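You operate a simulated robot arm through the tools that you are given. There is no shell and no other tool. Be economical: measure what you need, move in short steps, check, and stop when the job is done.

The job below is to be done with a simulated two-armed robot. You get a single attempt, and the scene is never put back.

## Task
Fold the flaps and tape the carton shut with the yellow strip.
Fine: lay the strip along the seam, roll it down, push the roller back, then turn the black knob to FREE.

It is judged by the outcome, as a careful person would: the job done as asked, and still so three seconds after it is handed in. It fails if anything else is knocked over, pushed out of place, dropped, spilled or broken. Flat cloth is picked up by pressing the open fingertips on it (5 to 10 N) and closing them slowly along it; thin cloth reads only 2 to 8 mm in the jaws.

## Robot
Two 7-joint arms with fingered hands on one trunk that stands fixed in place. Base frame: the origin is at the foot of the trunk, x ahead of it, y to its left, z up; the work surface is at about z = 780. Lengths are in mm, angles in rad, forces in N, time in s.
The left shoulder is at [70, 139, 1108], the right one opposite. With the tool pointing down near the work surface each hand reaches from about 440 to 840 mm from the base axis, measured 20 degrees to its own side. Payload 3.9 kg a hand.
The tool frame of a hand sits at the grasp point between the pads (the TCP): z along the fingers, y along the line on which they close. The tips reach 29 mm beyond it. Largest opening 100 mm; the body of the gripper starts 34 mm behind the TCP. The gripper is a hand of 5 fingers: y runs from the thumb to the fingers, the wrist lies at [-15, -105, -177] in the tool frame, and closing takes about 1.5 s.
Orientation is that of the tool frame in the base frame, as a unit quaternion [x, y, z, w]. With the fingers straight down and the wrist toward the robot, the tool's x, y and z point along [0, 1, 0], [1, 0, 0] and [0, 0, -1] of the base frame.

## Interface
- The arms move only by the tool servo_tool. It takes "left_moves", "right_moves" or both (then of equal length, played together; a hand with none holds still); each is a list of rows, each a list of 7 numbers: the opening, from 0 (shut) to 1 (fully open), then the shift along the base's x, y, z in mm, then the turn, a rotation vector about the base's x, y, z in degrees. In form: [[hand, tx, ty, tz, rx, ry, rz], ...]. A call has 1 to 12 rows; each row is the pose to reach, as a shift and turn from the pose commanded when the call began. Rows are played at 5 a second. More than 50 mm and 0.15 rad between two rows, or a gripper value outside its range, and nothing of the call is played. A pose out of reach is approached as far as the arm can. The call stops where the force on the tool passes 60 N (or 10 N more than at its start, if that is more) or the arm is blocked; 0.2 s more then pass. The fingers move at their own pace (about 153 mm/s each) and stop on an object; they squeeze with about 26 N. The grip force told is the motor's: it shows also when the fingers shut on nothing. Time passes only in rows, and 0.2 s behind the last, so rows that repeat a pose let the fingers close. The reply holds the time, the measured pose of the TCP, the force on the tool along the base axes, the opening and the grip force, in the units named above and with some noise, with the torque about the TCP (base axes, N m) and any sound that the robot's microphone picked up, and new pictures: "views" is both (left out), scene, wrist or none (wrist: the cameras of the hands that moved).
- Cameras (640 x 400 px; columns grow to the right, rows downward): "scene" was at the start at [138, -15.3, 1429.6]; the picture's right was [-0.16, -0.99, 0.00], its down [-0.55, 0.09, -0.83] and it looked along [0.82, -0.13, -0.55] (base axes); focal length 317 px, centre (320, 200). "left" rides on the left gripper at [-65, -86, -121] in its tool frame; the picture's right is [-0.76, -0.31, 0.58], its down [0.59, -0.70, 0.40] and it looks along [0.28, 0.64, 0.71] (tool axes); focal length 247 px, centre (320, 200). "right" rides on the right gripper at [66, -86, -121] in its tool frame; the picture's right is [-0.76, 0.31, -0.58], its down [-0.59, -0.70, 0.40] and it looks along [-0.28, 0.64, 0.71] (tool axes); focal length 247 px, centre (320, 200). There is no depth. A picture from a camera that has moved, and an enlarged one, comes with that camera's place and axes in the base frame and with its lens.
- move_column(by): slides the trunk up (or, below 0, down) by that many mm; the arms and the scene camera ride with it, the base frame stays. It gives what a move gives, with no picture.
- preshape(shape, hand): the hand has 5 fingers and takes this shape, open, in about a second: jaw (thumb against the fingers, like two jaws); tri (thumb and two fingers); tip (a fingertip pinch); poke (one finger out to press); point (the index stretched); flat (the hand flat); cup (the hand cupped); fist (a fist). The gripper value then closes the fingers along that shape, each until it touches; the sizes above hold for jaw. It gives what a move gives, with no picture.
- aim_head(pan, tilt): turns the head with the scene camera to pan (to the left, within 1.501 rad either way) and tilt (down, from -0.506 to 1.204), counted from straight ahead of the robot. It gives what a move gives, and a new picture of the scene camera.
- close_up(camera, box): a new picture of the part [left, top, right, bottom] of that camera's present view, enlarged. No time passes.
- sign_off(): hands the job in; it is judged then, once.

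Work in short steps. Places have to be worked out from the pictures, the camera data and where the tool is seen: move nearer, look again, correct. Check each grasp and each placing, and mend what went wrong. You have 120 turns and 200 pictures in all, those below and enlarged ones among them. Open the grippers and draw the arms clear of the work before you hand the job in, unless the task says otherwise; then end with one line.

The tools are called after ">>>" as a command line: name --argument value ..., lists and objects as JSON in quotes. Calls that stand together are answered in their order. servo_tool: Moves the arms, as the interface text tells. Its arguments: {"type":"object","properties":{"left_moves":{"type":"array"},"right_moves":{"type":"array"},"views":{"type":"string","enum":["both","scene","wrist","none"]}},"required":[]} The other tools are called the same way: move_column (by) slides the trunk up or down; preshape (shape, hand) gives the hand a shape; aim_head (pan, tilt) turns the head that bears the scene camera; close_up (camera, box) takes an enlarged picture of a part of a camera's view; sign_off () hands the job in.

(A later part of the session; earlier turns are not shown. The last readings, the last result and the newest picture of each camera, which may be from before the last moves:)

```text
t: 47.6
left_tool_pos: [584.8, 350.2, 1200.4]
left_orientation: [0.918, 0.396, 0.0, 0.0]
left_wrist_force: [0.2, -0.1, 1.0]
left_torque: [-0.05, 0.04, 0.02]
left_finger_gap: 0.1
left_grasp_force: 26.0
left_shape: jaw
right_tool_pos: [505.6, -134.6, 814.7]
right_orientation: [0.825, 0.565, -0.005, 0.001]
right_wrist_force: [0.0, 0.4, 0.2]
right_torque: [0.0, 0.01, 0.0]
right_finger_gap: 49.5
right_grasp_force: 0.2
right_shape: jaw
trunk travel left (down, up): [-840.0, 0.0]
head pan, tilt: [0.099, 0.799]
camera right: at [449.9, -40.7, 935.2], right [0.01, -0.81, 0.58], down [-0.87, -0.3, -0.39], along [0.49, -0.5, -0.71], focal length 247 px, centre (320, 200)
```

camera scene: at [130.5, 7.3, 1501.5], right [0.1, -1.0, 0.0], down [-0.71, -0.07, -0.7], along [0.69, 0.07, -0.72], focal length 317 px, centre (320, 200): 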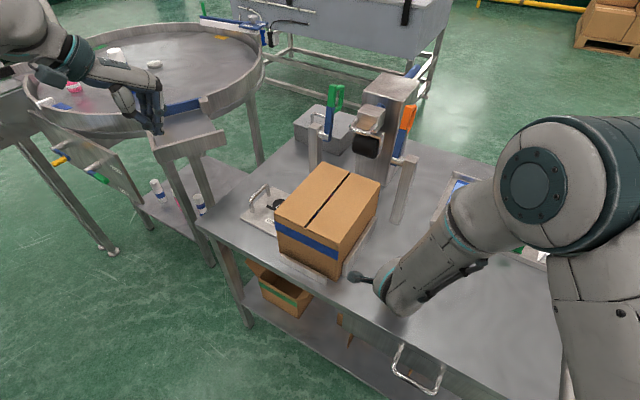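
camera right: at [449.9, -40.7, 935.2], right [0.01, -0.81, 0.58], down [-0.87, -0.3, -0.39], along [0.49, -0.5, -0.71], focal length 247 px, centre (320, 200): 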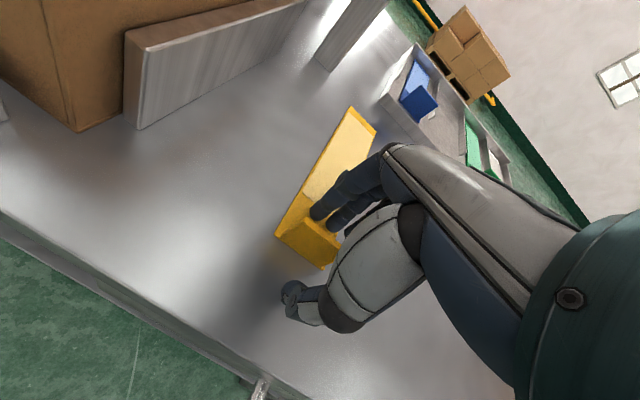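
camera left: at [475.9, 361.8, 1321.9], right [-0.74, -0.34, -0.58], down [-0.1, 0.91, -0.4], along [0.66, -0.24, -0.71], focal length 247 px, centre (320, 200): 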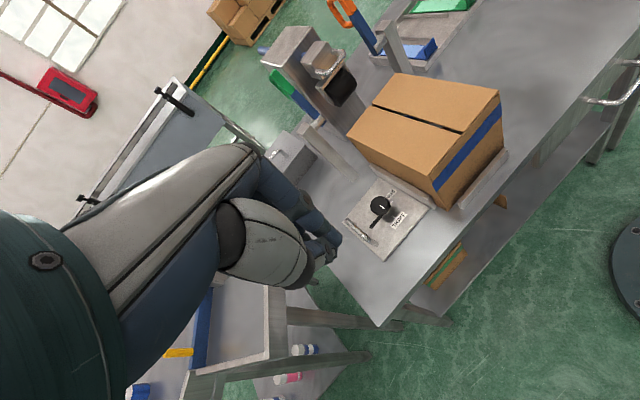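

The strip lies flat on the table. I lift the right hand straight up and move it away to the right.

>>> servo_tool --right_moves '[[0.5, 0, 0, 25, 0, 0, 0], [0.5, 0, 0, 65, 0, 0, 0], [0.5, 0, -15, 110, 0, 0, 0], [0.5, 0, -50, 140, 0, 0, 0], [0.5, -5, -92, 165, 0, 0, 0], [0.5, -10, -135, 185, 0, 0, 0], [0.5, -15, -180, 200, 0, 0, 0], [0.5, -20, -225, 210, 0, 0, 0]]'

>>> close_up --camera "scene" --box '[260, 130, 500, 330]'

```text
t: 49.4
left_tool_pos: [584.9, 349.0, 1201.8]
left_orientation: [0.919, 0.395, 0.0, 0.0]
left_wrist_force: [0.4, 0.0, -0.4]
left_torque: [0.01, 0.02, -0.02]
left_finger_gap: 0.2
left_grasp_force: 26.3
left_shape: jaw
right_tool_pos: [485.1, -360.2, 1024.8]
right_orientation: [0.826, 0.564, -0.004, 0.001]
right_wrist_force: [0.1, 0.2, -1.1]
right_torque: [0.03, 0.01, 0.0]
right_finger_gap: 49.9
right_grasp_force: 0.1
right_shape: jaw
trunk travel left (down, up): [-840.0, 0.0]
head pan, tilt: [0.099, 0.799]
camera scene: at [130.0, 5.8, 1501.6], right [0.1, -1.0, 0.0], down [-0.71, -0.07, -0.7], along [0.69, 0.07, -0.72], focal length 317 px, centre (320, 200)
camera right: at [430.1, -266.7, 1145.1], right [0.01, -0.81, 0.58], down [-0.87, -0.3, -0.39], along [0.49, -0.5, -0.71], focal length 247 px, centre (320, 200)
```

scene: 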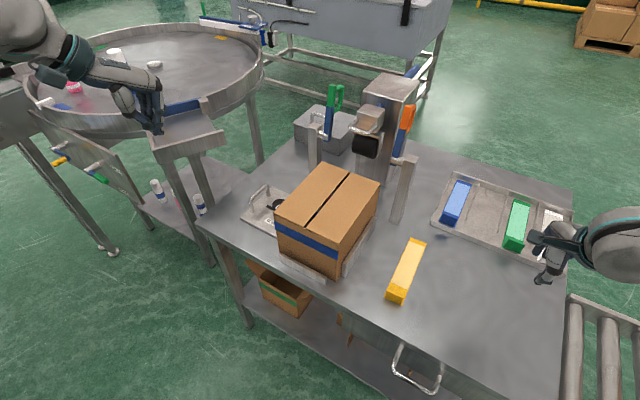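
right: 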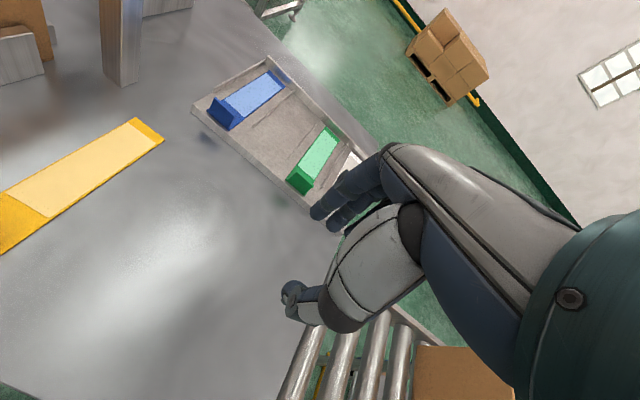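

```text
2.00 times, centred on (380, 230) of scene
camera zoom: at [130.0, 5.8, 1501.6], right [0.1, -1.0, 0.0], down [-0.71, -0.07, -0.7], along [0.69, 0.07, -0.72], focal length 635 px, centre (200, 140)
```

zoom: 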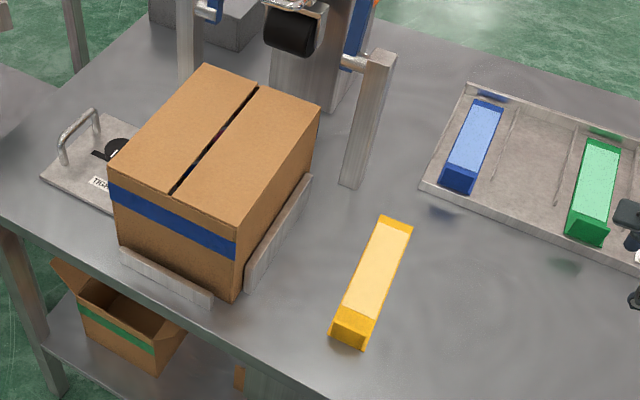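

The strip lies with its tab near (502,-136), yaw about -23°. I swing the left hand over high toward it while the right hand clears further right.

>>> servo_tool --left_moves '[[0.5, -7, -40, -10, 0, 0, 1], [0.5, -14, -82, -20, 0, 0, 3], [0.5, -21, -124, -30, 0, 0, 5], [0.5, -28, -166, -40, 0, 0, 7], [0.5, -35, -208, -50, 0, 0, 9], [0.5, -42, -250, -60, 0, 0, 11], [0.5, -49, -292, -70, 0, 0, 13], [0.5, -56, -334, -80, 0, 0, 15], [0.5, -63, -376, -95, 0, 0, 17], [0.5, -70, -412, -115, 0, 0, 19], [0.5, -77, -448, -140, 0, 0, 20.6], [0.5, -83, -485, -165, 0, 0, 20.6]]' --right_moves '[[0.5, 5, -15, 0, 0, 0, 0], [0.5, 10, -30, 0, 0, 0, 0], [0.5, 15, -45, 0, 0, 0, 0], [0.5, 20, -60, 0, 0, 0, 0], [0.5, 25, -75, 0, 0, 0, 0], [0.5, 30, -90, 0, 0, 0, 0], [0.5, 40, -105, 0, 0, 0, 0], [0.5, 50, -120, 0, 0, 0, 0], [0.5, 60, -130, 0, 0, 0, 0], [0.5, 60, -140, 0, 0, 0, 0], [0.5, 60, -150, 0, 0, 0, 0], [0.5, 60, -150, 0, 0, 0, 0]]'

```text
t: 52.2
left_tool_pos: [511.3, -136.7, 1070.3]
left_orientation: [0.825, 0.563, -0.011, 0.038]
left_wrist_force: [-0.2, 0.0, 0.2]
left_torque: [-0.01, 0.02, -0.01]
left_finger_gap: 49.8
left_grasp_force: 0.1
left_shape: jaw
right_tool_pos: [545.7, -507.8, 1025.8]
right_orientation: [0.825, 0.565, -0.005, 0.002]
right_wrist_force: [-0.4, -0.2, -0.3]
right_torque: [-0.01, 0.0, -0.01]
right_finger_gap: 49.8
right_grasp_force: 0.1
right_shape: jaw
trunk travel left (down, up): [-840.0, 0.0]
head pan, tilt: [0.099, 0.799]
stopped in row 12 (left hand): the arm was blocked; the commanded pose is now the measured one
camera scene: at [130.6, 7.2, 1501.5], right [0.1, -1.0, 0.0], down [-0.71, -0.07, -0.7], along [0.69, 0.07, -0.72], focal length 317 px, centre (320, 200)
camera right: at [490.4, -414.6, 1145.9], right [0.01, -0.81, 0.58], down [-0.87, -0.3, -0.39], along [0.49, -0.5, -0.71], focal length 247 px, centre (320, 200)
camera left: at [404.1, -157.8, 1190.1], right [-0.55, -0.64, -0.54], down [-0.43, 0.77, -0.47], along [0.72, -0.02, -0.7], focal length 247 px, centre (320, 200)
```

scene: 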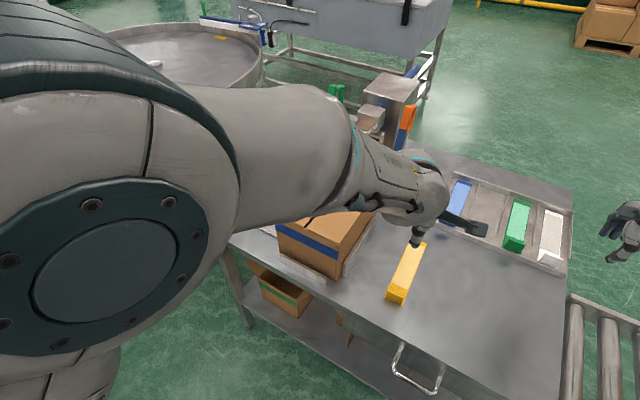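
right: 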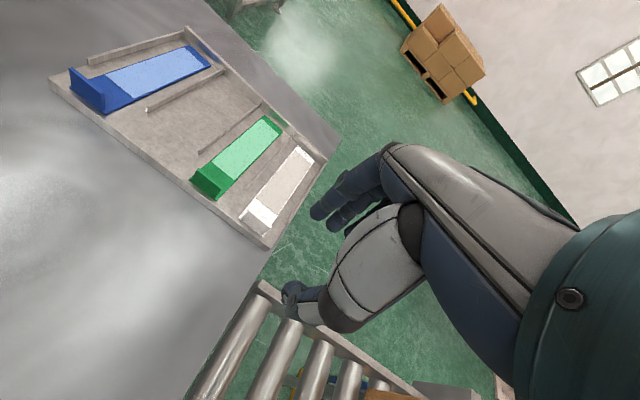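
left: 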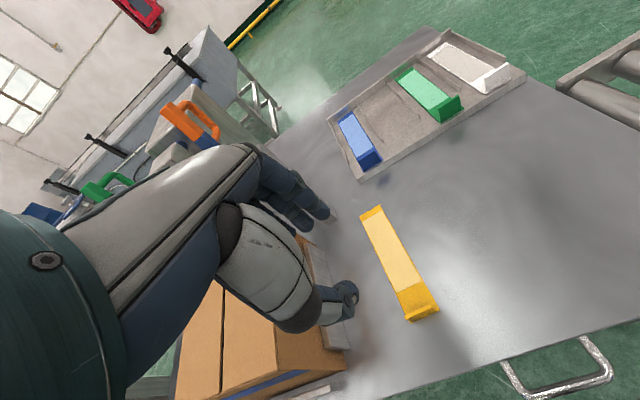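

Left is at the spot with a slight limit tilt at this height, as expected. I lower, straightening, to just above the tab.

>>> servo_tool --left_moves '[[0.5, 0, 0, -30, 0, 0, 0], [0.5, 0, 0, -65, 0, 0, 0], [0.5, 0, 0, -100, 1.5, 0, 0], [0.5, -2, 0, -135, 3, 0.5, 0], [0.5, -6, 0, -165, 4.3, 1.4, 0], [0.5, -8, 0, -180, 4.3, 1.4, 0], [0.5, -8, 0, -180, 4.3, 1.4, 0]]'

>>> close_up --camera "left" --box '[240, 150, 490, 390]'

>>> close_up --camera "scene" --box '[340, 210, 460, 320]'

```text
t: 53.8
left_tool_pos: [506.8, -134.1, 893.1]
left_orientation: [0.821, 0.571, -0.005, 0.004]
left_wrist_force: [-0.5, -0.8, 0.0]
left_torque: [-0.01, -0.01, 0.02]
left_finger_gap: 49.7
left_grasp_force: 0.0
left_shape: jaw
right_tool_pos: [545.9, -508.0, 1025.7]
right_orientation: [0.825, 0.564, -0.004, 0.001]
right_wrist_force: [0.5, -0.9, 0.5]
right_torque: [-0.04, 0.01, -0.01]
right_finger_gap: 49.8
right_grasp_force: 0.1
right_shape: jaw
trunk travel left (down, up): [-840.0, 0.0]
head pan, tilt: [0.099, 0.799]
camera scene: at [130.6, 7.1, 1501.5], right [0.1, -1.0, 0.0], down [-0.71, -0.07, -0.7], along [0.69, 0.07, -0.72], focal length 317 px, centre (320, 200)
camera left: at [405.3, -165.2, 1013.0], right [-0.55, -0.61, -0.57], down [-0.45, 0.79, -0.41], along [0.7, 0.03, -0.72], focal length 247 px, centre (320, 200)
```

scene: 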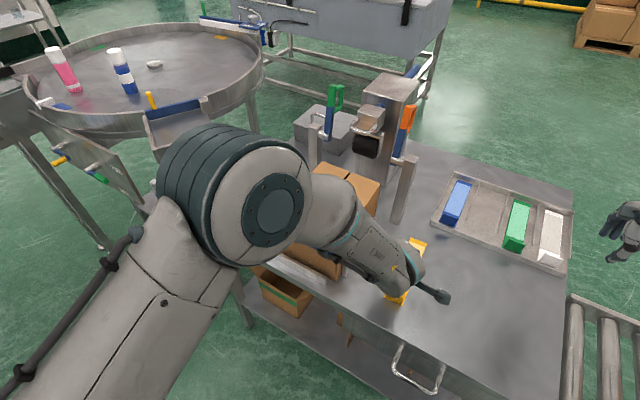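
left: 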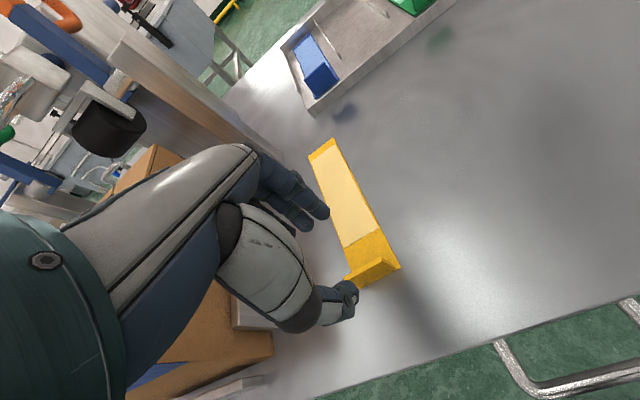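

```text
1.67 times, centred on (365, 270) of left
camera zoom: at [405.3, -165.2, 1013.0], right [-0.55, -0.61, -0.57], down [-0.45, 0.79, -0.41], along [0.7, 0.03, -0.72], focal length 412 px, centre (245, 83)
```

zoom: 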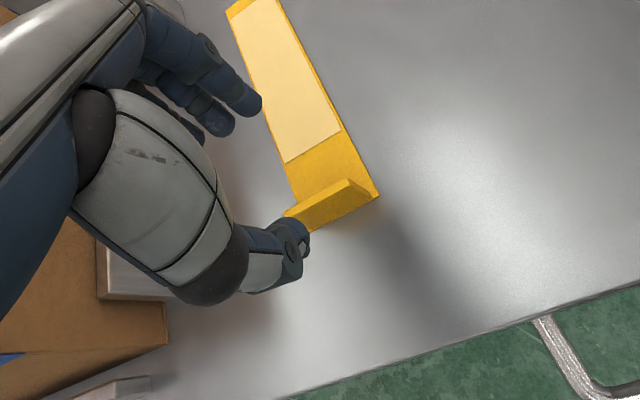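

```text
3.64 times, centred on (400, 265) of scene
camera zoom: at [130.6, 7.1, 1501.5], right [0.1, -1.0, 0.0], down [-0.71, -0.07, -0.7], along [0.69, 0.07, -0.72], focal length 1154 px, centre (29, -36)
```

zoom: 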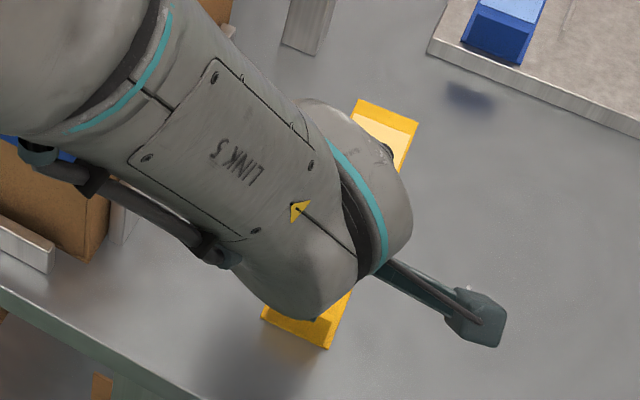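

The tab triangulates to (503,-136), right under the hand. I correct 4 mm and 2°, and lower around it.

>>> servo_tool --left_moves '[[0.5, -2, -1, -20, 0, 0, -1], [0.5, -4, -2, -40, 0, 0, -2], [0.5, -4, -2, -60, 0, 0, -2.4], [0.5, -4, -2, -72, 0, 0, -2.4], [0.5, -4, -2, -72, 0, 0, -2.4]]' --views "none"

>>> close_up --camera "left" --box '[240, 150, 490, 390]'

```text
t: 55.0
left_tool_pos: [497.2, -138.9, 812.7]
left_orientation: [0.839, 0.544, 0.001, -0.003]
left_wrist_force: [0.1, -0.1, 1.3]
left_torque: [-0.01, -0.02, -0.02]
left_finger_gap: 49.8
left_grasp_force: 0.0
left_shape: jaw
right_tool_pos: [546.4, -506.3, 1025.7]
right_orientation: [0.826, 0.564, -0.005, 0.001]
right_wrist_force: [-0.2, -0.6, 0.0]
right_torque: [0.0, -0.04, 0.01]
right_finger_gap: 49.8
right_grasp_force: 0.1
right_shape: jaw
trunk travel left (down, up): [-840.0, 0.0]
head pan, tilt: [0.099, 0.799]
```

```text
1.67 times, centred on (365, 270) of left
camera zoom: at [392.0, -165.0, 933.6], right [-0.59, -0.56, -0.58], down [-0.4, 0.83, -0.39], along [0.7, 0.0, -0.71], focal length 412 px, centre (245, 83)
```

zoom: 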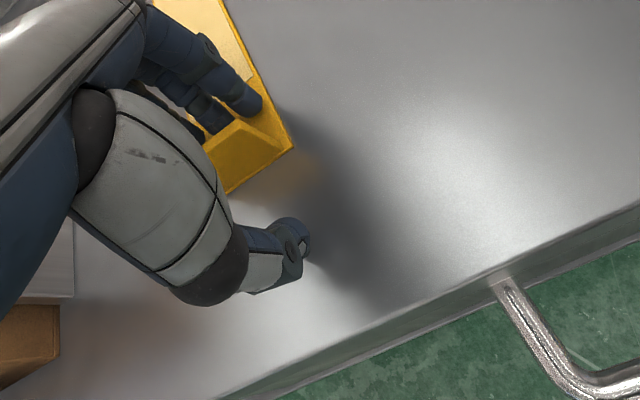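

The tab is between thumb and fingers, a bit nearer the fingers. I shift 5 mm and close.

>>> servo_tool --left_moves '[[0.5, 5, 2, 1, 0, 0, 0.5], [0.35, 5, 2, 1, 0, 0, 0.5], [0.2, 5, 2, 1, 0, 0, 0.5], [0.1, 5, 2, 1, 0, 0, 0.5], [0, 5, 2, 1, 0, 0, 0.5], [0, 5, 2, 1, 0, 0, 0.5], [0, 5, 2, 1, 0, 0, 0.5], [0, 5, 2, 12, 0, 0, 0.5], [0, 5, 2, 30, 0, 0, 0.5]]' --views "wrist"

>>> close_up --camera "left" --box '[240, 100, 490, 340]'

```text
t: 57.0
left_tool_pos: [503.0, -136.9, 845.5]
left_orientation: [0.837, 0.548, 0.001, -0.003]
left_wrist_force: [0.9, 0.2, -0.4]
left_torque: [0.0, -0.04, -0.01]
left_finger_gap: 0.1
left_grasp_force: 25.9
left_shape: jaw
right_tool_pos: [545.8, -508.2, 1025.1]
right_orientation: [0.826, 0.564, -0.004, 0.001]
right_wrist_force: [0.0, -0.1, -0.1]
right_torque: [0.0, 0.01, 0.02]
right_finger_gap: 49.7
right_grasp_force: 0.1
right_shape: jaw
trunk travel left (down, up): [-840.0, 0.0]
head pan, tilt: [0.099, 0.799]
camera left: at [397.7, -164.8, 965.7], right [-0.58, -0.57, -0.58], down [-0.41, 0.82, -0.39], along [0.7, 0.01, -0.71], focal length 247 px, centre (320, 200)
```

left: 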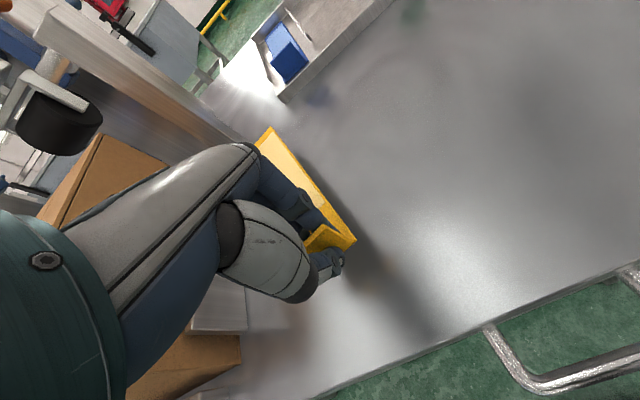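

```text
1.67 times, centred on (365, 220) of left
camera zoom: at [397.7, -164.8, 965.7], right [-0.58, -0.57, -0.58], down [-0.41, 0.82, -0.39], along [0.7, 0.01, -0.71], focal length 412 px, centre (245, 167)
```

zoom: 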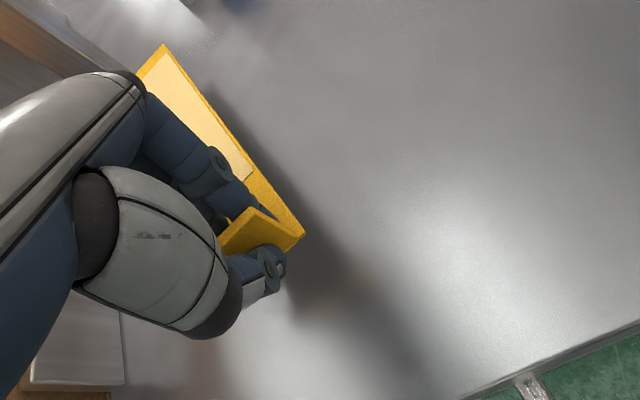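

Held by the left hand. I raise it, pull back slightly, and carry it over to above the seam.

>>> servo_tool --left_moves '[[0, -8, 4, 40, 0, 0, 0], [0, -16, 8, 80, 0, 0, 0], [0, -24, 11, 125, 0, 0, 0], [0, -30, 14, 165, 0, 0, 0], [0, -30, 14, 185, 0, 0, 0], [0, -14, 49, 185, 0, 0, 0], [0, 3, 85, 185, 0, 0, 0], [0, 19, 120, 185, 0, 0, 0], [0, 36, 156, 185, 0, 0, 0], [0, 52, 191, 185, 0, 0, 0], [0, 69, 227, 185, 0, 0, 0]]'

```text
t: 59.4
left_tool_pos: [575.3, 91.0, 1025.3]
left_orientation: [0.836, 0.548, 0.001, -0.002]
left_wrist_force: [-0.2, -0.3, -0.4]
left_torque: [0.0, 0.02, -0.01]
left_finger_gap: 0.0
left_grasp_force: 25.9
left_shape: jaw
right_tool_pos: [546.9, -507.3, 1025.2]
right_orientation: [0.826, 0.564, -0.006, 0.002]
right_wrist_force: [0.4, -0.3, -0.4]
right_torque: [-0.02, -0.02, -0.01]
right_finger_gap: 50.0
right_grasp_force: 0.0
right_shape: jaw
trunk travel left (down, up): [-840.0, 0.0]
head pan, tilt: [0.099, 0.799]
camera scene: at [131.6, 9.1, 1501.4], right [0.1, -0.99, 0.0], down [-0.71, -0.07, -0.7], along [0.69, 0.07, -0.72], focal length 317 px, centre (320, 200)
camera left: at [469.8, 63.7, 1147.0], right [-0.58, -0.57, -0.58], down [-0.41, 0.82, -0.39], along [0.7, 0.01, -0.71], focal length 247 px, centre (320, 200)
```

scene: 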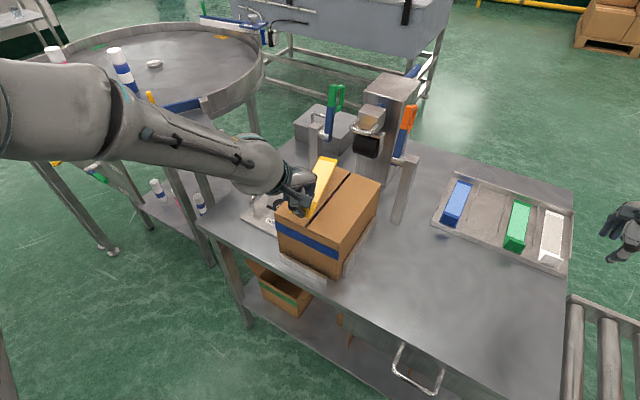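
left: 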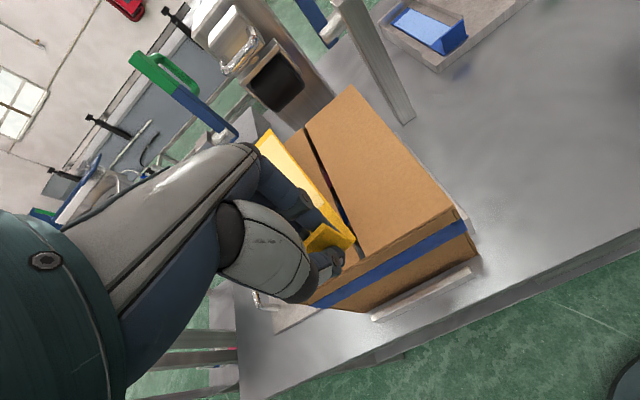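

Comfortable pose, strip above the carton. I zoom to measure the strip against the seam.

>>> close_up --camera "scene" --box '[250, 130, 400, 270]'

>>> close_up --camera "left" --box '[230, 80, 480, 320]'

```text
2.86 times, centred on (325, 200) of scene
camera zoom: at [131.6, 9.1, 1501.4], right [0.1, -0.99, 0.0], down [-0.71, -0.07, -0.7], along [0.69, 0.07, -0.72], focal length 907 px, centre (306, 200)
```

zoom: 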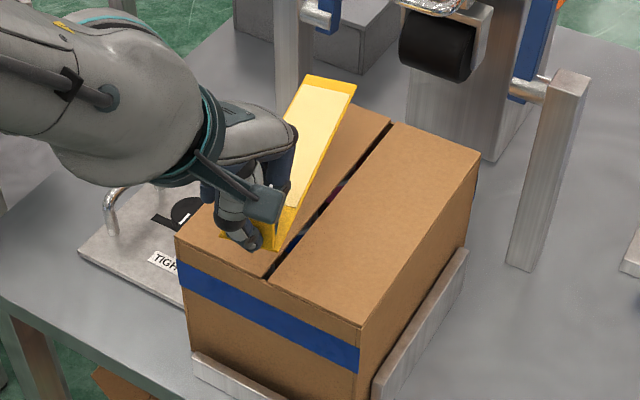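

```text
1.67 times, centred on (355, 200) of left
camera zoom: at [469.8, 63.7, 1147.0], right [-0.58, -0.57, -0.58], down [-0.41, 0.82, -0.39], along [0.7, 0.01, -0.71], focal length 412 px, centre (262, 200)
```

zoom: 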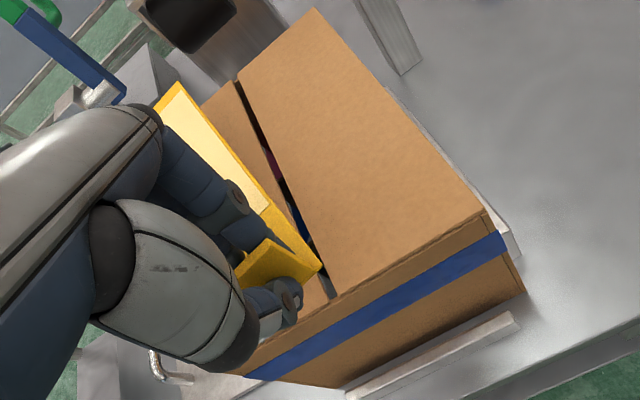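

The strip measures about -14° yaw, so it turned ~10° in the fingers, and its near end sits a bit left of the seam. I yaw the hand -10.5°, shift 14 mm right and go down 20.

>>> servo_tool --left_moves '[[0, 0, -5, -5, 0, 0, -4], [0, -1, -10, -10, 0, 0, -8], [0, -1.5, -14.5, -20, 0, 0, -10.5], [0, -1.5, -14.5, -20, 0, 0, -10.5]]' --views "none"

>>> close_up --camera "scene" --box '[250, 130, 400, 270]'

>>> close_up --camera "left" --box '[230, 80, 480, 320]'

```text
t: 60.4
left_tool_pos: [572.0, 74.4, 1009.6]
left_orientation: [0.883, 0.469, 0.002, -0.004]
left_wrist_force: [0.1, 0.8, 0.0]
left_torque: [-0.01, 0.0, 0.0]
left_finger_gap: 0.0
left_grasp_force: 26.0
left_shape: jaw
right_tool_pos: [545.6, -508.6, 1026.3]
right_orientation: [0.825, 0.565, -0.004, 0.001]
right_wrist_force: [-0.2, -0.3, -0.2]
right_torque: [0.02, 0.0, -0.04]
right_finger_gap: 49.7
right_grasp_force: 0.1
right_shape: jaw
trunk travel left (down, up): [-840.0, 0.0]
head pan, tilt: [0.099, 0.799]
```

```text
2.86 times, centred on (325, 200) of scene
camera zoom: at [130.6, 7.3, 1501.5], right [0.1, -1.0, 0.0], down [-0.71, -0.07, -0.7], along [0.69, 0.07, -0.72], focal length 907 px, centre (306, 200)
```

zoom: 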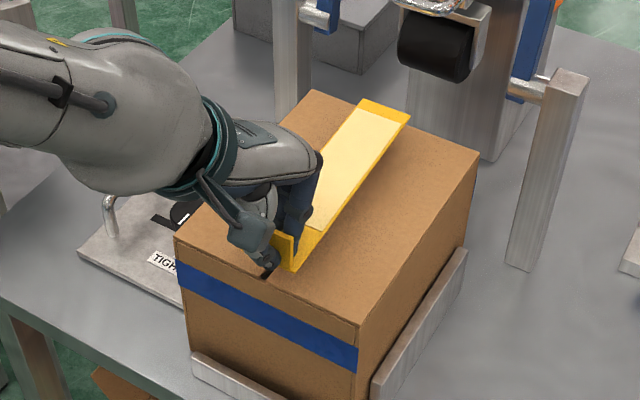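

```text
1.67 times, centred on (355, 200) of left
camera zoom: at [463.8, 67.4, 1130.3], right [-0.68, -0.45, -0.58], down [-0.25, 0.88, -0.39], along [0.69, -0.12, -0.71], focal length 412 px, centre (262, 200)
```

zoom: 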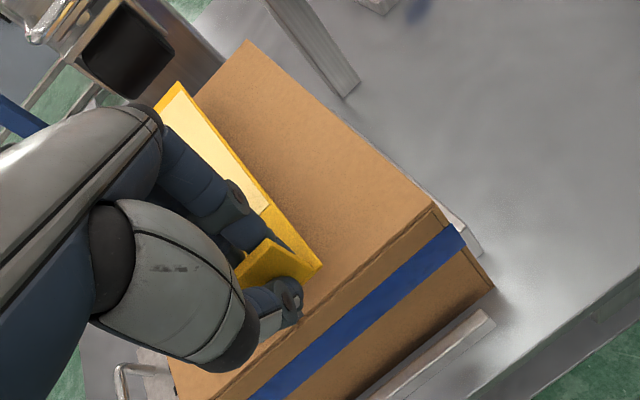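

The strip is now parallel to the seam and centred within 2–3 mm, about 15 mm above the flaps. I lower it in small steps.

>>> servo_tool --left_moves '[[0, 0.5, 1.5, -5, 0, 0, 0], [0, 0.5, 1.5, -9, 0, 0, 0], [0, 0.5, 1.5, -12, 0, 0, 0], [0, 0.5, 1.5, -12, 0, 0, 0]]' --views "none"

>>> close_up --camera "scene" --box '[250, 130, 400, 270]'

>>> close_up --camera "left" --box '[230, 80, 480, 320]'

```text
t: 61.4
left_tool_pos: [571.0, 77.7, 996.7]
left_orientation: [0.883, 0.47, 0.002, -0.003]
left_wrist_force: [-0.7, 0.3, -0.3]
left_torque: [0.01, 0.04, 0.02]
left_finger_gap: 0.2
left_grasp_force: 25.4
left_shape: jaw
right_tool_pos: [547.6, -508.7, 1025.4]
right_orientation: [0.825, 0.565, -0.005, 0.001]
right_wrist_force: [-0.1, -0.6, -0.3]
right_torque: [-0.01, -0.01, -0.02]
right_finger_gap: 49.7
right_grasp_force: 0.0
right_shape: jaw
trunk travel left (down, up): [-840.0, 0.0]
head pan, tilt: [0.099, 0.799]
```

```text
2.86 times, centred on (325, 200) of scene
camera zoom: at [130.7, 7.0, 1501.5], right [0.1, -1.0, 0.0], down [-0.71, -0.07, -0.7], along [0.69, 0.07, -0.72], focal length 907 px, centre (306, 200)
```

zoom: 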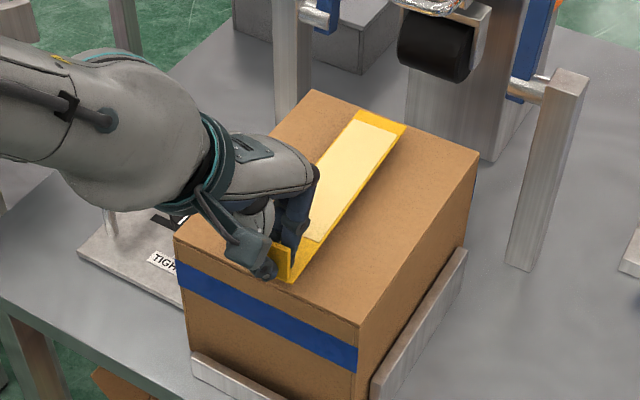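

```text
1.67 times, centred on (355, 200) of left
camera zoom: at [463.2, 69.3, 1117.9], right [-0.68, -0.45, -0.58], down [-0.25, 0.88, -0.39], along [0.69, -0.12, -0.71], focal length 412 px, centre (262, 200)
```

zoom: 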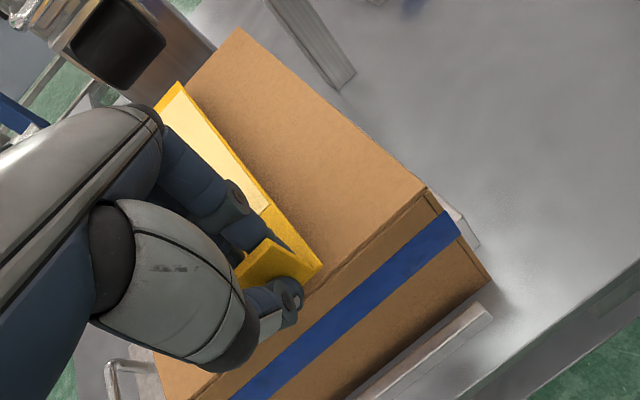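

Nearly touching; the far end is about 5 mm left of the seam. I trim the yaw by -1.2° and 2 mm and go down to contact.

>>> servo_tool --left_moves '[[0, -0.5, -1, -2, 0, 0, -1.2], [0, -0.5, -1.5, -5, 0, 0, -1.2], [0, -0.5, -1.5, -8, 0, 0, -1.2], [0, -0.5, -1.5, -8, 0, 0, -1.2]]' --views "none"

>>> close_up --camera "scene" --box '[250, 130, 400, 270]'

```text
t: 62.4
left_tool_pos: [570.4, 74.9, 990.5]
left_orientation: [0.887, 0.461, 0.001, -0.003]
left_wrist_force: [-0.1, -0.4, -0.1]
left_torque: [0.06, 0.02, -0.01]
left_finger_gap: 0.3
left_grasp_force: 26.1
left_shape: jaw
right_tool_pos: [546.0, -507.5, 1026.4]
right_orientation: [0.826, 0.564, -0.004, 0.001]
right_wrist_force: [0.3, 0.2, 0.5]
right_torque: [0.03, -0.01, 0.0]
right_finger_gap: 50.0
right_grasp_force: 0.0
right_shape: jaw
trunk travel left (down, up): [-840.0, 0.0]
head pan, tilt: [0.099, 0.799]
```

```text
2.86 times, centred on (325, 200) of scene
camera zoom: at [130.7, 7.2, 1501.5], right [0.1, -1.0, 0.0], down [-0.71, -0.07, -0.7], along [0.69, 0.07, -0.72], focal length 907 px, centre (306, 200)
```

zoom: 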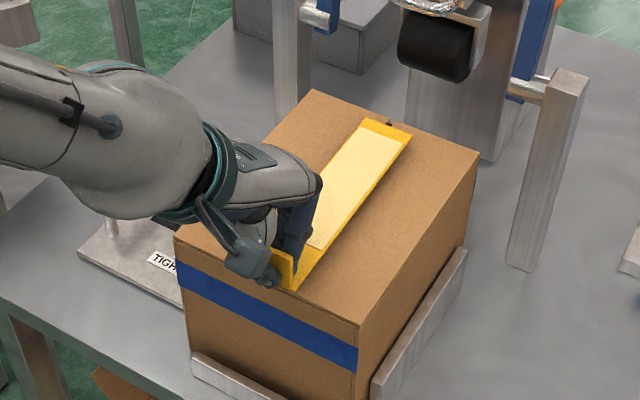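

The strip covers the seam at both ends, lying within about 3 mm of centred lengthwise. I shift 3 mm along the seam and press down gently to feel contact.

>>> servo_tool --left_moves '[[0, 2.7, -1.2, 0, 0, 0, 0], [0, 2.7, -1.2, -2, 0, 0, 0], [0, 2.7, -1.2, -4, 0, 0, 0], [0, 2.7, -1.2, -4, 0, 0, 0]]' --views "none"

>>> close_up --camera "left" --box '[230, 80, 480, 320]'

>>> close_up --camera "scene" --box '[250, 130, 400, 270]'

```text
t: 63.4
left_tool_pos: [572.2, 73.1, 985.4]
left_orientation: [0.888, 0.46, 0.001, -0.003]
left_wrist_force: [0.7, 0.2, -0.1]
left_torque: [0.02, 0.0, -0.03]
left_finger_gap: 0.3
left_grasp_force: 26.0
left_shape: jaw
right_tool_pos: [545.6, -507.7, 1025.6]
right_orientation: [0.826, 0.564, -0.005, 0.001]
right_wrist_force: [0.4, 0.8, -0.9]
right_torque: [-0.05, -0.01, 0.03]
right_finger_gap: 49.9
right_grasp_force: 0.0
right_shape: jaw
trunk travel left (down, up): [-840.0, 0.0]
head pan, tilt: [0.099, 0.799]
```

```text
1.67 times, centred on (355, 200) of left
camera zoom: at [465.2, 68.6, 1106.5], right [-0.69, -0.44, -0.58], down [-0.23, 0.89, -0.39], along [0.69, -0.13, -0.71], focal length 412 px, centre (262, 200)
```

zoom: 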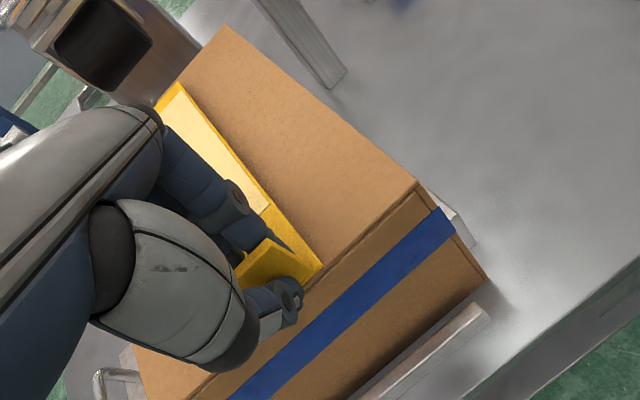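

```text
2.86 times, centred on (325, 200) of scene
camera zoom: at [130.7, 7.0, 1501.5], right [0.1, -1.0, 0.0], down [-0.71, -0.07, -0.7], along [0.69, 0.07, -0.72], focal length 907 px, centre (306, 200)
```

zoom: 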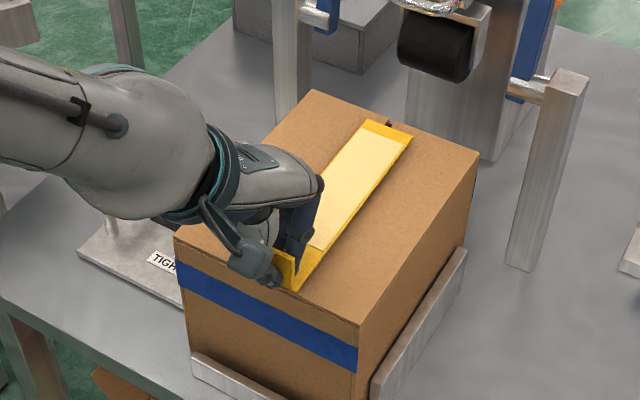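

No force yet. I lower another 5 mm in 1–2 mm steps.

>>> servo_tool --left_moves '[[0, 0, 0, -2, 0, 0, 0], [0, 0, 0, -4, 0, 0, 0], [0, 0, 0, -5, 0, 0, 0], [0, 0, 0, -5, 0, 0, 0]]' --views "none"

>>> close_up --camera "scene" --box '[280, 150, 380, 240]'

```text
t: 64.4
left_tool_pos: [573.1, 74.0, 979.7]
left_orientation: [0.888, 0.46, 0.001, -0.003]
left_wrist_force: [-0.1, 0.0, -0.1]
left_torque: [0.01, 0.05, 0.0]
left_finger_gap: 0.2
left_grasp_force: 26.1
left_shape: jaw
right_tool_pos: [546.0, -506.8, 1025.6]
right_orientation: [0.826, 0.564, -0.005, 0.002]
right_wrist_force: [-0.3, 0.0, -0.2]
right_torque: [0.0, -0.01, -0.02]
right_finger_gap: 49.8
right_grasp_force: 0.1
right_shape: jaw
trunk travel left (down, up): [-840.0, 0.0]
head pan, tilt: [0.099, 0.799]
```

```text
4.44 times, centred on (330, 195) of scene
camera zoom: at [130.7, 7.0, 1501.5], right [0.1, -1.0, 0.0], down [-0.71, -0.07, -0.7], along [0.69, 0.07, -0.72], focal length 1410 px, centre (276, 222)
```

zoom: 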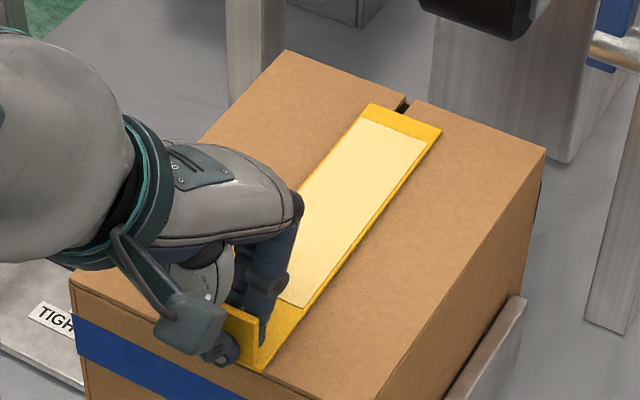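

It looks just about in contact. I go down another 4 mm, watching the force.

>>> servo_tool --left_moves '[[0, 0, 0, -2, 0, 0, 0], [0, 0, 0, -4, 0, 0, 0], [0, 0, 0, -5, 0, 0, 0], [0, 0, 0, -5, 0, 0, 0]]' --views "none"

>>> close_up --camera "scene" --box '[280, 150, 380, 240]'

```text
t: 65.4
left_tool_pos: [572.2, 73.9, 977.1]
left_orientation: [0.888, 0.46, 0.002, -0.002]
left_wrist_force: [0.6, -0.7, 2.9]
left_torque: [-0.01, -0.02, -0.03]
left_finger_gap: 0.1
left_grasp_force: 26.2
left_shape: jaw
right_tool_pos: [544.8, -508.3, 1025.5]
right_orientation: [0.826, 0.564, -0.005, 0.0]
right_wrist_force: [-0.6, 0.1, -0.8]
right_torque: [-0.01, 0.0, 0.02]
right_finger_gap: 49.9
right_grasp_force: 0.0
right_shape: jaw
trunk travel left (down, up): [-840.0, 0.0]
head pan, tilt: [0.099, 0.799]
```

```text
4.44 times, centred on (330, 195) of scene
camera zoom: at [130.2, 7.0, 1501.6], right [0.1, -1.0, 0.0], down [-0.71, -0.07, -0.7], along [0.69, 0.07, -0.72], focal length 1410 px, centre (276, 222)
```

zoom: 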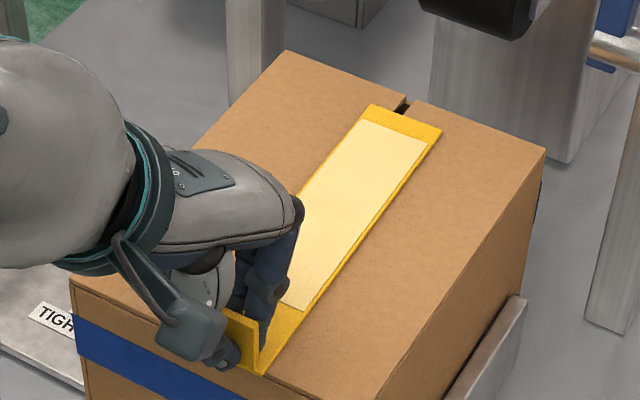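

Contact at about 3 N with the strip on the seam. I open slowly and then lift straight up.

>>> servo_tool --left_moves '[[0.05, 0, 0, 0, 0, 0, 0], [0.1, 0, 0, 0, 0, 0, 0], [0.2, 0, 0, 0, 0, 0, 0], [0.4, 0, 0, 0, 0, 0, 0], [0.4, 0, 0, 0, 0, 0, 0], [0.4, 0, 0, 20, 0, 0, 0], [0.4, 0, 0, 50, 0, 0, 0], [0.4, -5, 20, 85, 0, 0, 0], [0.4, -12, 55, 110, 0, 0, 0], [0.4, -20, 95, 130, 0, 0, 0]]'

>>> close_up --camera "scene" --box '[250, 110, 400, 270]'

```text
t: 67.6
left_tool_pos: [550.2, 170.9, 1108.8]
left_orientation: [0.888, 0.46, 0.001, -0.002]
left_wrist_force: [-0.5, 0.5, -0.7]
left_torque: [-0.05, 0.01, -0.02]
left_finger_gap: 39.8
left_grasp_force: 0.1
left_shape: jaw
right_tool_pos: [543.9, -507.3, 1026.0]
right_orientation: [0.825, 0.565, -0.004, 0.003]
right_wrist_force: [0.1, 0.3, 0.5]
right_torque: [-0.02, -0.02, -0.01]
right_finger_gap: 49.6
right_grasp_force: 0.1
right_shape: jaw
trunk travel left (down, up): [-840.0, 0.0]
head pan, tilt: [0.099, 0.799]
camera scene: at [129.3, 8.7, 1501.6], right [0.1, -0.99, 0.0], down [-0.71, -0.07, -0.7], along [0.69, 0.07, -0.72], focal length 317 px, centre (320, 200)
camera left: at [442.3, 165.9, 1229.6], right [-0.69, -0.44, -0.58], down [-0.23, 0.89, -0.39], along [0.69, -0.14, -0.71], focal length 247 px, centre (320, 200)
```

scene: 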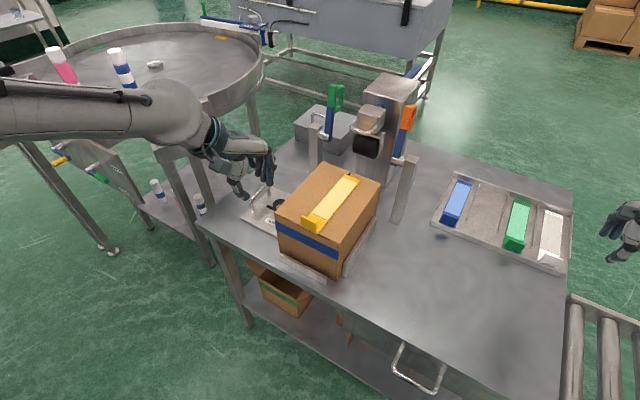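
left: 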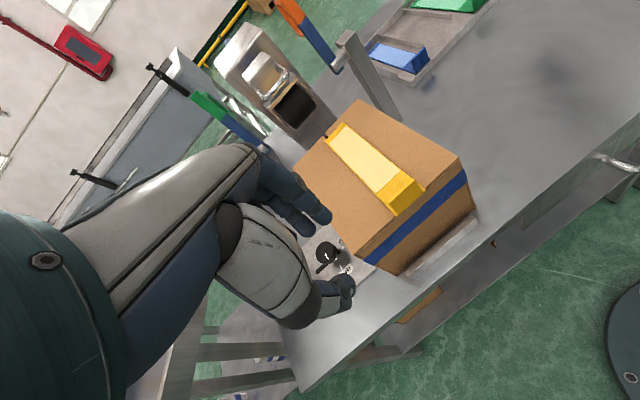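

```text
2.50 times, centred on (325, 190) of scene
camera zoom: at [129.3, 8.7, 1501.6], right [0.1, -0.99, 0.0], down [-0.71, -0.07, -0.7], along [0.69, 0.07, -0.72], focal length 793 px, centre (308, 225)
```

zoom: 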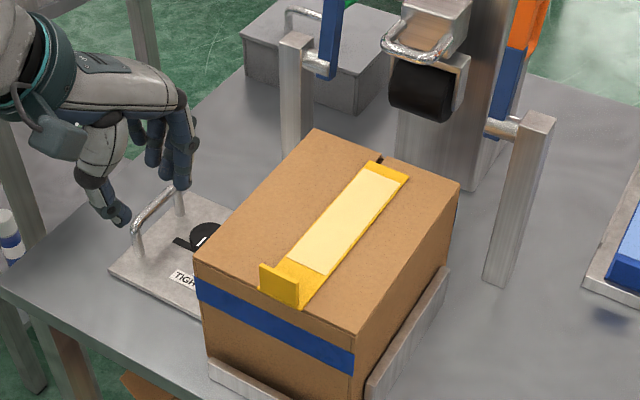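

The strip lies squarely along the seam. Next is the roller: I zoom on its carriage and U-handle in both cameras.

>>> close_up --camera "scene" --box '[310, 60, 430, 180]'

>>> close_up --camera "left" --box '[180, 0, 400, 170]'

```text
3.33 times, centred on (370, 120) of scene
camera zoom: at [129.3, 8.7, 1501.6], right [0.1, -0.99, 0.0], down [-0.71, -0.07, -0.7], along [0.69, 0.07, -0.72], focal length 1058 px, centre (153, 467)
```

zoom: 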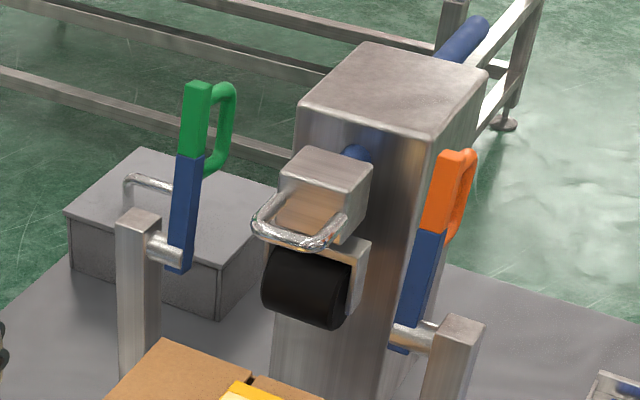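

```text
2.35 times, centred on (290, 85) of left
camera zoom: at [442.3, 165.9, 1229.6], right [-0.69, -0.44, -0.58], down [-0.23, 0.89, -0.39], along [0.69, -0.14, -0.71], focal length 581 px, centre (391, 471)
```

zoom: 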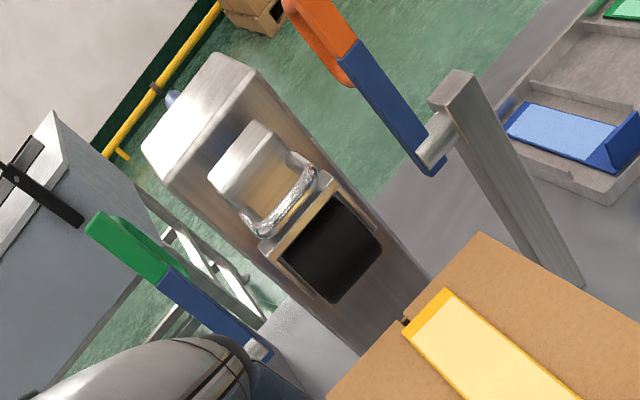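

The handle's front bar comes out at about (809,-25), z ≈ 1052 with ~45 mm of room behind it. I shape the left hand for a thumb-and-two-finger grip and bring it above the bar at yaw -25°.

>>> preshape --hand "left" --shape "tri"

>>> servo_tool --left_moves '[[0.5, 32, -24, 15, 0, 0, 2], [0.5, 64, -48, 30, 0, 0, 4], [0.5, 96, -73, 40, 0, 0, 6], [0.5, 128, -97, 45, 0, 0, 8], [0.5, 160, -122, 45, 0, 0, 10], [0.5, 192, -146, 45, 0, 0, 10], [0.5, 224, -170, 45, 0, 0, 10], [0.5, 245, -190, 45, 0, 0, 10]]'

```text
t: 68.5
left_tool_pos: [551.0, 169.9, 1108.3]
left_orientation: [0.888, 0.46, 0.001, -0.003]
left_wrist_force: [-0.1, 0.3, 0.1]
left_torque: [0.01, 0.01, 0.04]
left_finger_gap: 99.9
left_grasp_force: 0.2
left_shape: tri
right_tool_pos: [545.7, -507.2, 1025.9]
right_orientation: [0.826, 0.564, -0.005, 0.0]
right_wrist_force: [0.1, -0.4, -0.2]
right_torque: [-0.02, 0.01, 0.02]
right_finger_gap: 49.7
right_grasp_force: 0.0
right_shape: jaw
trunk travel left (down, up): [-840.0, 0.0]
head pan, tilt: [0.099, 0.799]
```

```text
t: 70.3
left_tool_pos: [752.4, 3.3, 1148.6]
left_orientation: [0.845, 0.534, 0.001, -0.002]
left_wrist_force: [-0.2, 0.9, 0.0]
left_torque: [-0.04, 0.02, -0.02]
left_finger_gap: 50.1
left_grasp_force: 0.1
left_shape: tri
left hand out of reach, approached as far as the arm can: row 7, 8
right_tool_pos: [543.7, -506.8, 1026.5]
right_orientation: [0.825, 0.565, -0.004, 0.001]
right_wrist_force: [-0.1, -0.1, 1.0]
right_torque: [0.0, 0.0, 0.01]
right_finger_gap: 49.7
right_grasp_force: 0.0
right_shape: jaw
trunk travel left (down, up): [-840.0, 0.0]
head pan, tilt: [0.099, 0.799]
camera scene: at [128.0, 7.8, 1501.8], right [0.1, -0.99, 0.0], down [-0.71, -0.07, -0.7], along [0.69, 0.07, -0.72], focal length 317 px, centre (320, 200)
camera left: at [647.1, -19.8, 1269.8], right [-0.6, -0.55, -0.58], down [-0.38, 0.83, -0.39], along [0.7, -0.01, -0.71], focal length 247 px, centre (320, 200)
```

scene: 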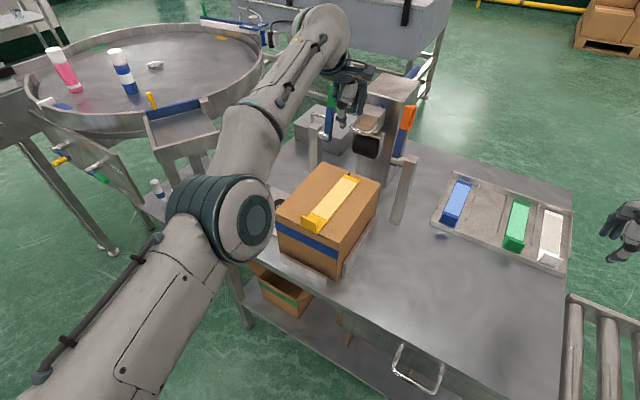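
left: 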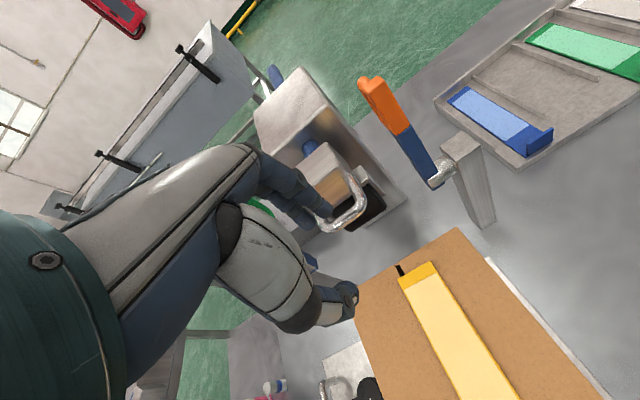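

With fingers straight down the bar is ~55 mm out of reach, so I pitch the hand forward 30° (fingers pointing away and down), which lengthens its reach.

>>> servo_tool --left_moves '[[0.5, 0, 0, 0, -3.1, -6.8, 0], [0.5, 0, 0, 0, -6.3, -13.6, 0], [0.5, 0, 0, 0, -9.4, -20.4, 0], [0.5, 0, 0, 0, -12.6, -27.2, 0], [0.5, 0, 0, 0, -12.6, -27.2, 0]]'

```text
t: 71.5
left_tool_pos: [753.8, 3.3, 1145.1]
left_orientation: [0.816, 0.517, 0.143, 0.215]
left_wrist_force: [-0.4, 0.2, -1.2]
left_torque: [0.02, -0.01, 0.01]
left_finger_gap: 50.1
left_grasp_force: 0.0
left_shape: tri
left hand out of reach, approached as far as the arm can: row 1, 2, 3, 4
right_tool_pos: [546.4, -508.9, 1023.9]
right_orientation: [0.826, 0.564, -0.004, 0.0]
right_wrist_force: [0.5, -0.5, -0.4]
right_torque: [-0.01, 0.03, 0.0]
right_finger_gap: 49.8
right_grasp_force: 0.0
right_shape: jaw
trunk travel left (down, up): [-840.0, 0.0]
head pan, tilt: [0.099, 0.799]
camera scene: at [132.4, 5.1, 1501.4], right [0.1, -1.0, 0.0], down [-0.71, -0.07, -0.7], along [0.69, 0.07, -0.72], focal length 317 px, centre (320, 200)
camera left: at [603.7, 0.1, 1207.0], right [-0.3, -0.69, -0.66], down [-0.12, 0.71, -0.69], along [0.95, -0.13, -0.3], focal length 247 px, centre (320, 200)
```

scene: 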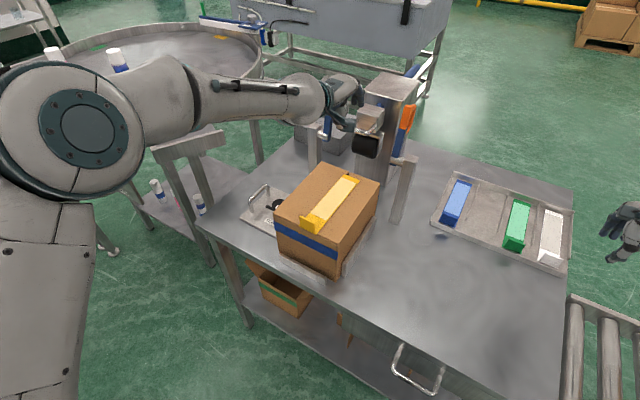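
left: 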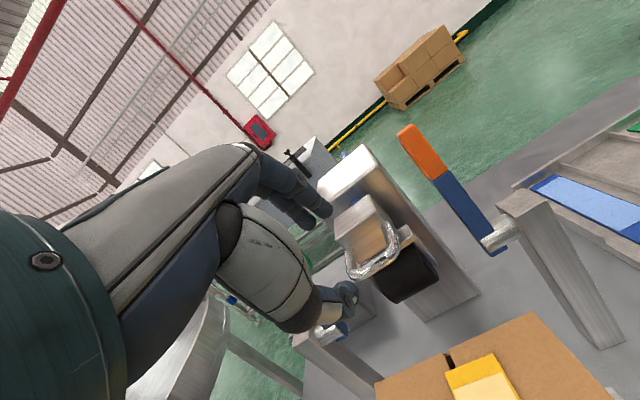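

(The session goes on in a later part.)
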